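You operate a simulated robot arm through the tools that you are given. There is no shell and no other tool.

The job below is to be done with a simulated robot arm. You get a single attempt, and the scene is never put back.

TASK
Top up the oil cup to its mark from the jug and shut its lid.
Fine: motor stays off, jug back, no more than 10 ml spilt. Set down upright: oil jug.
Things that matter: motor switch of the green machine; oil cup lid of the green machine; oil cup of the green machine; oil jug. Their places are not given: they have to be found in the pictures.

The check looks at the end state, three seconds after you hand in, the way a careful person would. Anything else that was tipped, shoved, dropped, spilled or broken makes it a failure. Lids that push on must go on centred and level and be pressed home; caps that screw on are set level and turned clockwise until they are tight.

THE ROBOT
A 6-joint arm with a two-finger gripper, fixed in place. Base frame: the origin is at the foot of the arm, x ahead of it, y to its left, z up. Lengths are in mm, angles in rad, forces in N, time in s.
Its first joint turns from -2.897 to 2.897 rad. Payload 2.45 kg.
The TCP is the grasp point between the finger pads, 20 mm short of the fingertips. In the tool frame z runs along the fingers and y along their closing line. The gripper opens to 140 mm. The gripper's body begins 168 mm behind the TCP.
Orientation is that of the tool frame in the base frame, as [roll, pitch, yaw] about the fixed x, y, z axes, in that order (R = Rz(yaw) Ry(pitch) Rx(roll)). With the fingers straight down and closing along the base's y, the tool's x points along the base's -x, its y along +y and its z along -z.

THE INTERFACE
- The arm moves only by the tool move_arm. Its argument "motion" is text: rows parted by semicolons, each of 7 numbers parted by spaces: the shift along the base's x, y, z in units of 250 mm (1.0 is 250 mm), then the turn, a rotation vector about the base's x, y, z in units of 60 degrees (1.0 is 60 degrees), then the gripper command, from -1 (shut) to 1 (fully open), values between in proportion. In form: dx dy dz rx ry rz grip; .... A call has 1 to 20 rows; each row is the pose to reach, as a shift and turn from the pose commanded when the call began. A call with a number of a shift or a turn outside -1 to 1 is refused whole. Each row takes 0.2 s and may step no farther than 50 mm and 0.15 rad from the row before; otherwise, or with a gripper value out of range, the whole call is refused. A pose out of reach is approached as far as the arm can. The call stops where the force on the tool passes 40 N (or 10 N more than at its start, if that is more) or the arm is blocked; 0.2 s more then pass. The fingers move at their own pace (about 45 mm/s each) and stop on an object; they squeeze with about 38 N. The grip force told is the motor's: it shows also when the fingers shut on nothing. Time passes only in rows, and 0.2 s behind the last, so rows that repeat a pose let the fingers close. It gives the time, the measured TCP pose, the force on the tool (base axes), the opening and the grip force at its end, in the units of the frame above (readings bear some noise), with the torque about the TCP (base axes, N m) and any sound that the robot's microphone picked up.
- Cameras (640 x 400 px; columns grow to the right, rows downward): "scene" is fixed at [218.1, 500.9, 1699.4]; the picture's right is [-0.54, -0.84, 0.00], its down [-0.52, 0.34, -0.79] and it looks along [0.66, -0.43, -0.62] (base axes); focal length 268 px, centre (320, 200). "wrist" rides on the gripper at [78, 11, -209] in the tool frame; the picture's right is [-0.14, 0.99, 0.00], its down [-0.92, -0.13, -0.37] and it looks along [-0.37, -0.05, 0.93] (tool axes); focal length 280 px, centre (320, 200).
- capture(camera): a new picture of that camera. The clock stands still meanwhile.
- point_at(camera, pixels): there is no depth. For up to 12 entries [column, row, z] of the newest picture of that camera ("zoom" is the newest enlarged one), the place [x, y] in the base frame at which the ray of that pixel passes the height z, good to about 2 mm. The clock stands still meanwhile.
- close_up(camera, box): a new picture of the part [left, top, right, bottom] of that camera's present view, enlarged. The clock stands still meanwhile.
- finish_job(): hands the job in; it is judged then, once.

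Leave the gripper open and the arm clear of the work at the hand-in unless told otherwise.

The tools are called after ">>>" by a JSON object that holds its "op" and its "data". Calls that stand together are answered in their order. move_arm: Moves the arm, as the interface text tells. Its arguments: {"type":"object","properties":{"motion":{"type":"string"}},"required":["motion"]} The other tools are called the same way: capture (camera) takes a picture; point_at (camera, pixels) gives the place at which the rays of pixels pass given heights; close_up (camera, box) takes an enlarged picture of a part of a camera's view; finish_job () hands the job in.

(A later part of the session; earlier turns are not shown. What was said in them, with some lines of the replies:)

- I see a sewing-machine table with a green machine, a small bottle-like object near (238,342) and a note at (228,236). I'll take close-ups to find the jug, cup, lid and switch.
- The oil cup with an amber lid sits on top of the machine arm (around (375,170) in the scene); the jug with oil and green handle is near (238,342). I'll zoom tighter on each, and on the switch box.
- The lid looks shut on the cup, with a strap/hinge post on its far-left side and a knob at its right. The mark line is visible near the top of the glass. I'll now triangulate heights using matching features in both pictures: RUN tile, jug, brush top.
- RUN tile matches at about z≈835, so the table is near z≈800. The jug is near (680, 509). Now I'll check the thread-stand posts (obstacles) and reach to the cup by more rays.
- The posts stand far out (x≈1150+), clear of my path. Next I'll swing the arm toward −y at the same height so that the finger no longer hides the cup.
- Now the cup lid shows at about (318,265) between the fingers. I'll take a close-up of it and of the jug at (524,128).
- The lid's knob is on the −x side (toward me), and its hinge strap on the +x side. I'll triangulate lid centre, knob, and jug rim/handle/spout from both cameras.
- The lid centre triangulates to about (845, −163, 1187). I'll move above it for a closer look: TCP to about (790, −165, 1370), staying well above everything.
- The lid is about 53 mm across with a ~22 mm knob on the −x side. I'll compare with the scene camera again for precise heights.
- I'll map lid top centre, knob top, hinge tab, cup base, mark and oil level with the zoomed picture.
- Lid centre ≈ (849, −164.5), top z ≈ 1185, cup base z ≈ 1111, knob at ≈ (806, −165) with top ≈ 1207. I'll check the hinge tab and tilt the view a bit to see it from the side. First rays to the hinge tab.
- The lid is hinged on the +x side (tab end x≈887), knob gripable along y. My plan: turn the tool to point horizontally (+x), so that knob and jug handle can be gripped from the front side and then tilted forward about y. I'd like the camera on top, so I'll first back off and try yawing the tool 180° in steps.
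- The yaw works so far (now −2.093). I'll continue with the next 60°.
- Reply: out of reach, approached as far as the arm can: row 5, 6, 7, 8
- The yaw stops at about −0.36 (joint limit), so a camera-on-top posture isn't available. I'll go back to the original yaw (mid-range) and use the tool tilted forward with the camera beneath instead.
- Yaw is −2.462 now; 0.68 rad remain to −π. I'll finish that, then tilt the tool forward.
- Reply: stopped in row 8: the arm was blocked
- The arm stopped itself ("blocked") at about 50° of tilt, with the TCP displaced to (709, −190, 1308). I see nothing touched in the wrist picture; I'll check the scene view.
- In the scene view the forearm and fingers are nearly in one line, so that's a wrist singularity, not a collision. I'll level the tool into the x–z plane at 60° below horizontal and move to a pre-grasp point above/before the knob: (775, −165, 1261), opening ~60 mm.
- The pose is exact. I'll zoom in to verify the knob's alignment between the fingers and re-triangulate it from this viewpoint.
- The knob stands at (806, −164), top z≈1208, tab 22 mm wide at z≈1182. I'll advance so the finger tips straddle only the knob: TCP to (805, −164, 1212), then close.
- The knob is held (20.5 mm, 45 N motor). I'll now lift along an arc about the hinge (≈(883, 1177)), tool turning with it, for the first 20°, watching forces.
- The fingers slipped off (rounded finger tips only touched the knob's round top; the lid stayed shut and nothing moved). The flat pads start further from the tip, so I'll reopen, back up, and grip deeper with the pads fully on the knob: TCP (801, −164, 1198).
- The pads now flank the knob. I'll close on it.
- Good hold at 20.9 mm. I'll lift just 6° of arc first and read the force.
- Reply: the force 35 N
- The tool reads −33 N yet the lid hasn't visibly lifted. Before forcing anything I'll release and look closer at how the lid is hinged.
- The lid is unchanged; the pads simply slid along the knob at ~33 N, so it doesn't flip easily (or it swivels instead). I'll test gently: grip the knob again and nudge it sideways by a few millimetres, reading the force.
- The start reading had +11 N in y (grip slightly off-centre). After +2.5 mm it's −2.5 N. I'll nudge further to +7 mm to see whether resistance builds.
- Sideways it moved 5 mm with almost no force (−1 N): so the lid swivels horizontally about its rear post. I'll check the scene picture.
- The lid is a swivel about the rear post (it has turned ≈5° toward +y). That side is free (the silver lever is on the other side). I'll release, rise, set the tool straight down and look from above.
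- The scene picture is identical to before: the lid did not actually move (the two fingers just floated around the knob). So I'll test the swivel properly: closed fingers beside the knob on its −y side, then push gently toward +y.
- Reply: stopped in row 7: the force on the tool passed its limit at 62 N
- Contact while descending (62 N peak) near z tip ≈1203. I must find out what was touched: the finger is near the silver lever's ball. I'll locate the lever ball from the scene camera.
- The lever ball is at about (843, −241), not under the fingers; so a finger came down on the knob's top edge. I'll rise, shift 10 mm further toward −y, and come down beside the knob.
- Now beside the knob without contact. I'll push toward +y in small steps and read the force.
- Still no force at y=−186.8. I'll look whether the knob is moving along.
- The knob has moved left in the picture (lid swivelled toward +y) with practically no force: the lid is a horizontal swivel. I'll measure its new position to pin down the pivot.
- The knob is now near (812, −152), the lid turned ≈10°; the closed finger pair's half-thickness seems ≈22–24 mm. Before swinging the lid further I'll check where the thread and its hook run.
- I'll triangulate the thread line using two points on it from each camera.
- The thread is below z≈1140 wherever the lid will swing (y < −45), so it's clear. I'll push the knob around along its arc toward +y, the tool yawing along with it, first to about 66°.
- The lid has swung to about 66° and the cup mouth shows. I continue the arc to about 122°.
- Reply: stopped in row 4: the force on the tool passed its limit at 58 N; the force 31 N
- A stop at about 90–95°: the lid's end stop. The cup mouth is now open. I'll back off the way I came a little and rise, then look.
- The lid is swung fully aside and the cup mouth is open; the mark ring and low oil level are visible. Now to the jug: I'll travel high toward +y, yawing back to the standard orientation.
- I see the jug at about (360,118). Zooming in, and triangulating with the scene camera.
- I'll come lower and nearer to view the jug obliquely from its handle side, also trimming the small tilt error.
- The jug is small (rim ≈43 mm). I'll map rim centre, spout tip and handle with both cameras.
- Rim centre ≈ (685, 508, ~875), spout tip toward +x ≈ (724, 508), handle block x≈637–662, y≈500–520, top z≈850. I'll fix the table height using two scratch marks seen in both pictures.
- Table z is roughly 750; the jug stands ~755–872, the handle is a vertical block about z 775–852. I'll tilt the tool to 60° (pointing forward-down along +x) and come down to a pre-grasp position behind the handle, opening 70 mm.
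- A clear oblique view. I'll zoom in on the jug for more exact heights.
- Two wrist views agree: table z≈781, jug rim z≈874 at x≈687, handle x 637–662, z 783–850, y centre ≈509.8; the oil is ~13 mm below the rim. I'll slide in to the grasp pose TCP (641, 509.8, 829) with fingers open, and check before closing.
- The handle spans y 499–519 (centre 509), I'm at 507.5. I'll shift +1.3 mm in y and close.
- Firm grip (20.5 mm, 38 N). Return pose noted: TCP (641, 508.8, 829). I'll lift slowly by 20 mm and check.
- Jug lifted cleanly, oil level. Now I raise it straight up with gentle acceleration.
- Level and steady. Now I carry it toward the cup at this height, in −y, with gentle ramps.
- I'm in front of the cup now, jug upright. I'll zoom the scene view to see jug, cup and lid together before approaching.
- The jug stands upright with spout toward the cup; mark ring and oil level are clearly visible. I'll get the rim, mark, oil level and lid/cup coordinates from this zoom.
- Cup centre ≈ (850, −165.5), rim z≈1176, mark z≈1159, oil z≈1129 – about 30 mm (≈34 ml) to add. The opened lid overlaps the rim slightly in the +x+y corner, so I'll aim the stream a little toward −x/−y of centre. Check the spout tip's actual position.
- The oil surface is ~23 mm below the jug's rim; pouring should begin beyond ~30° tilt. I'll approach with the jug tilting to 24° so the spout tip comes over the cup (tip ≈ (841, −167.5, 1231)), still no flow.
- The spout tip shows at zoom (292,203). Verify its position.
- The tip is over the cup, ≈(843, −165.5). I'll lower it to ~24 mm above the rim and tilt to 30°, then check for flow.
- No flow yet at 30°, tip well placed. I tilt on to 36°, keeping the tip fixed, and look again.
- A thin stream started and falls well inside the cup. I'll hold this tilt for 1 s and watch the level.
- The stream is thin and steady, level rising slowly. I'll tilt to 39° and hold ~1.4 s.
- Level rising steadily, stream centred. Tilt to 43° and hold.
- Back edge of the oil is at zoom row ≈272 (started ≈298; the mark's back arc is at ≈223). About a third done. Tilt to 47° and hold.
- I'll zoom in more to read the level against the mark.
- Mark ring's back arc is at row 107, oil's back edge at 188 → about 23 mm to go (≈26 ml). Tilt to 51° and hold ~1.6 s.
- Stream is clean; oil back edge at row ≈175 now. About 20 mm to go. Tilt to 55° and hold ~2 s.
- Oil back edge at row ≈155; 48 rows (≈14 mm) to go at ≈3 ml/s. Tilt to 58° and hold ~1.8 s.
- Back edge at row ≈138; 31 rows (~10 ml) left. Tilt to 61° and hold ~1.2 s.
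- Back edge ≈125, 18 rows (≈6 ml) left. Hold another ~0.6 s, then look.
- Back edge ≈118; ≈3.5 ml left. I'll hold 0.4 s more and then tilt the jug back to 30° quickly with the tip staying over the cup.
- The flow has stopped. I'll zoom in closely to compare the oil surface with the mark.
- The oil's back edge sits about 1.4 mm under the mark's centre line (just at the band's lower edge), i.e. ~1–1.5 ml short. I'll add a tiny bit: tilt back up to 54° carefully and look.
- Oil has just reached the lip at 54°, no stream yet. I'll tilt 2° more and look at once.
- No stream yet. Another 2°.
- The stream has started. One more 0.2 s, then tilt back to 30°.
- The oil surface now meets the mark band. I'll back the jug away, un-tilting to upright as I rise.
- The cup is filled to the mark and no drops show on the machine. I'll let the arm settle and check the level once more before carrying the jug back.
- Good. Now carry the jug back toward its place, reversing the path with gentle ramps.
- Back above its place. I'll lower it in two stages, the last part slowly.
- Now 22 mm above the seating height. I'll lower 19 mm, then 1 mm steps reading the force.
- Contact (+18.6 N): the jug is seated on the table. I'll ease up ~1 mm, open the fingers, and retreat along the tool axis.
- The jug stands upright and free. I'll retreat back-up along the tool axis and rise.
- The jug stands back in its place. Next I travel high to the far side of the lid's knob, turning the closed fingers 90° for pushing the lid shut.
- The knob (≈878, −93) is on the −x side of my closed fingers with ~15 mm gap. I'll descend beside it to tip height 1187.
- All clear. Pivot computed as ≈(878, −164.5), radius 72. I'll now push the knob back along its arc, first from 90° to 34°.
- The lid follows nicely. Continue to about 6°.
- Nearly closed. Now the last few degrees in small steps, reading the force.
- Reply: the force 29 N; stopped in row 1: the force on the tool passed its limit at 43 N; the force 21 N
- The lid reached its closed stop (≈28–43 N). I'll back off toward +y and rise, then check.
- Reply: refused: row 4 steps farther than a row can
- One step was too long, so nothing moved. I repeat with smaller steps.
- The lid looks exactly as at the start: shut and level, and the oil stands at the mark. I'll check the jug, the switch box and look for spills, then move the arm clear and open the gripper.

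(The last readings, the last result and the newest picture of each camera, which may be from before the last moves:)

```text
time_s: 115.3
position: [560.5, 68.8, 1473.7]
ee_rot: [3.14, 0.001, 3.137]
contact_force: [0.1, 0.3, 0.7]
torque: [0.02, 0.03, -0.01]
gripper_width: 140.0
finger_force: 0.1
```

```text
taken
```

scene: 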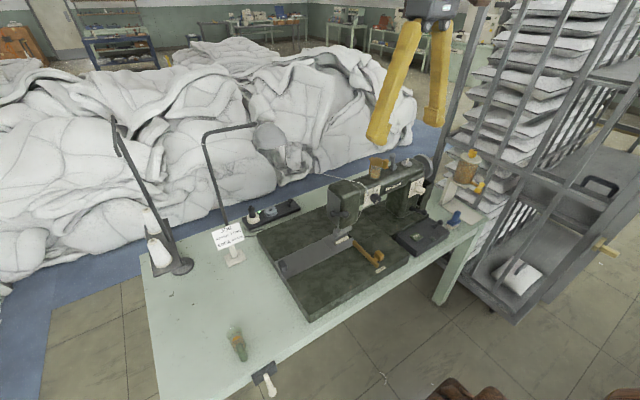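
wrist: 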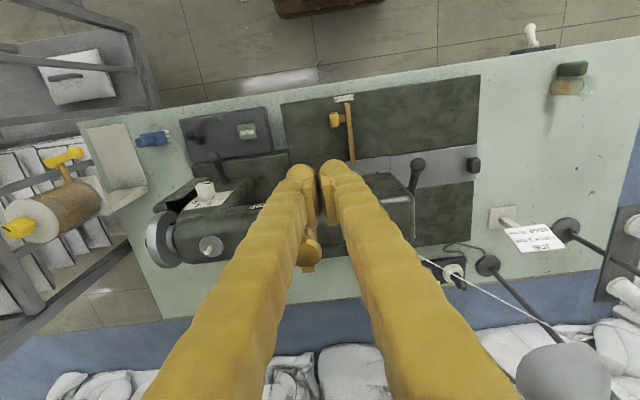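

Jug is back upright in its spot, the switch box is unchanged, the lid is shut. One last close look at the cup.

>>> {"op": "close_up", "data": {"camera": "scene", "box": [361, 155, 393, 179]}}

>>> {"op": "close_up", "data": {"camera": "scene", "box": [320, 130, 480, 230]}}

```text
16.00 times, centred on (377, 167) of scene
```

zoom: 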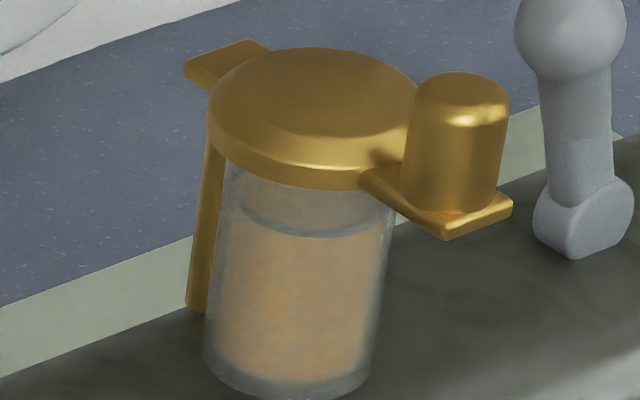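

```text
4.00 times, centred on (400, 180) of scene
```

zoom: 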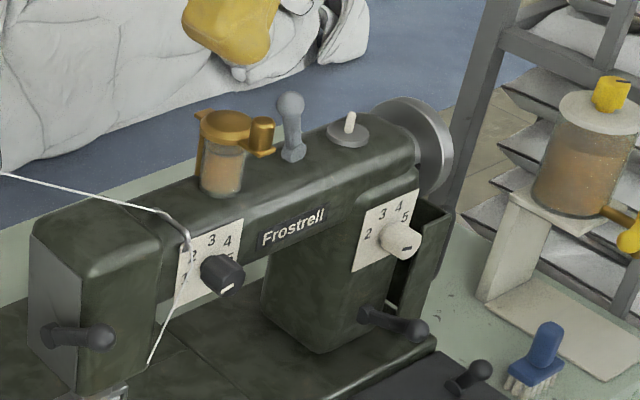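

Everything checks out:
- **Cup:** the oil is at the mark and the lid is shut and level.
- **Surroundings:** no spill shows, and the dials, lever and switch look the same as at the start.
- **Jug and arm:** the jug stands upright in its place, the gripper is open and the arm is clear.

I'm handing the job in now.

>>> {"op": "finish_job", "data": {}}

```text
The job is handed in.
```

The oil cup is topped up to within about 1 mm of its mark and its lid is swung shut against its stop. The jug is back upright in its original spot, the motor switch was never touched, and I saw no spilt oil in the pictures.

- **Lid opening:** it swivels sideways rather than flipping up. I first tried to lift it, at up to about 33 N, before finding this out. A finger also came down on the knob once, peaking at 62 N. The lid and its knob looked unchanged afterwards.
- **Lid stops:** I pushed it to its open stop (58 N peak) and its closed stop (43 N peak). It closed to exactly where it started.
- **Level:** I poured in small steps, then added a final splash of about 1 ml to reach the mark.

The gripper is open and the arm is clear of the work.
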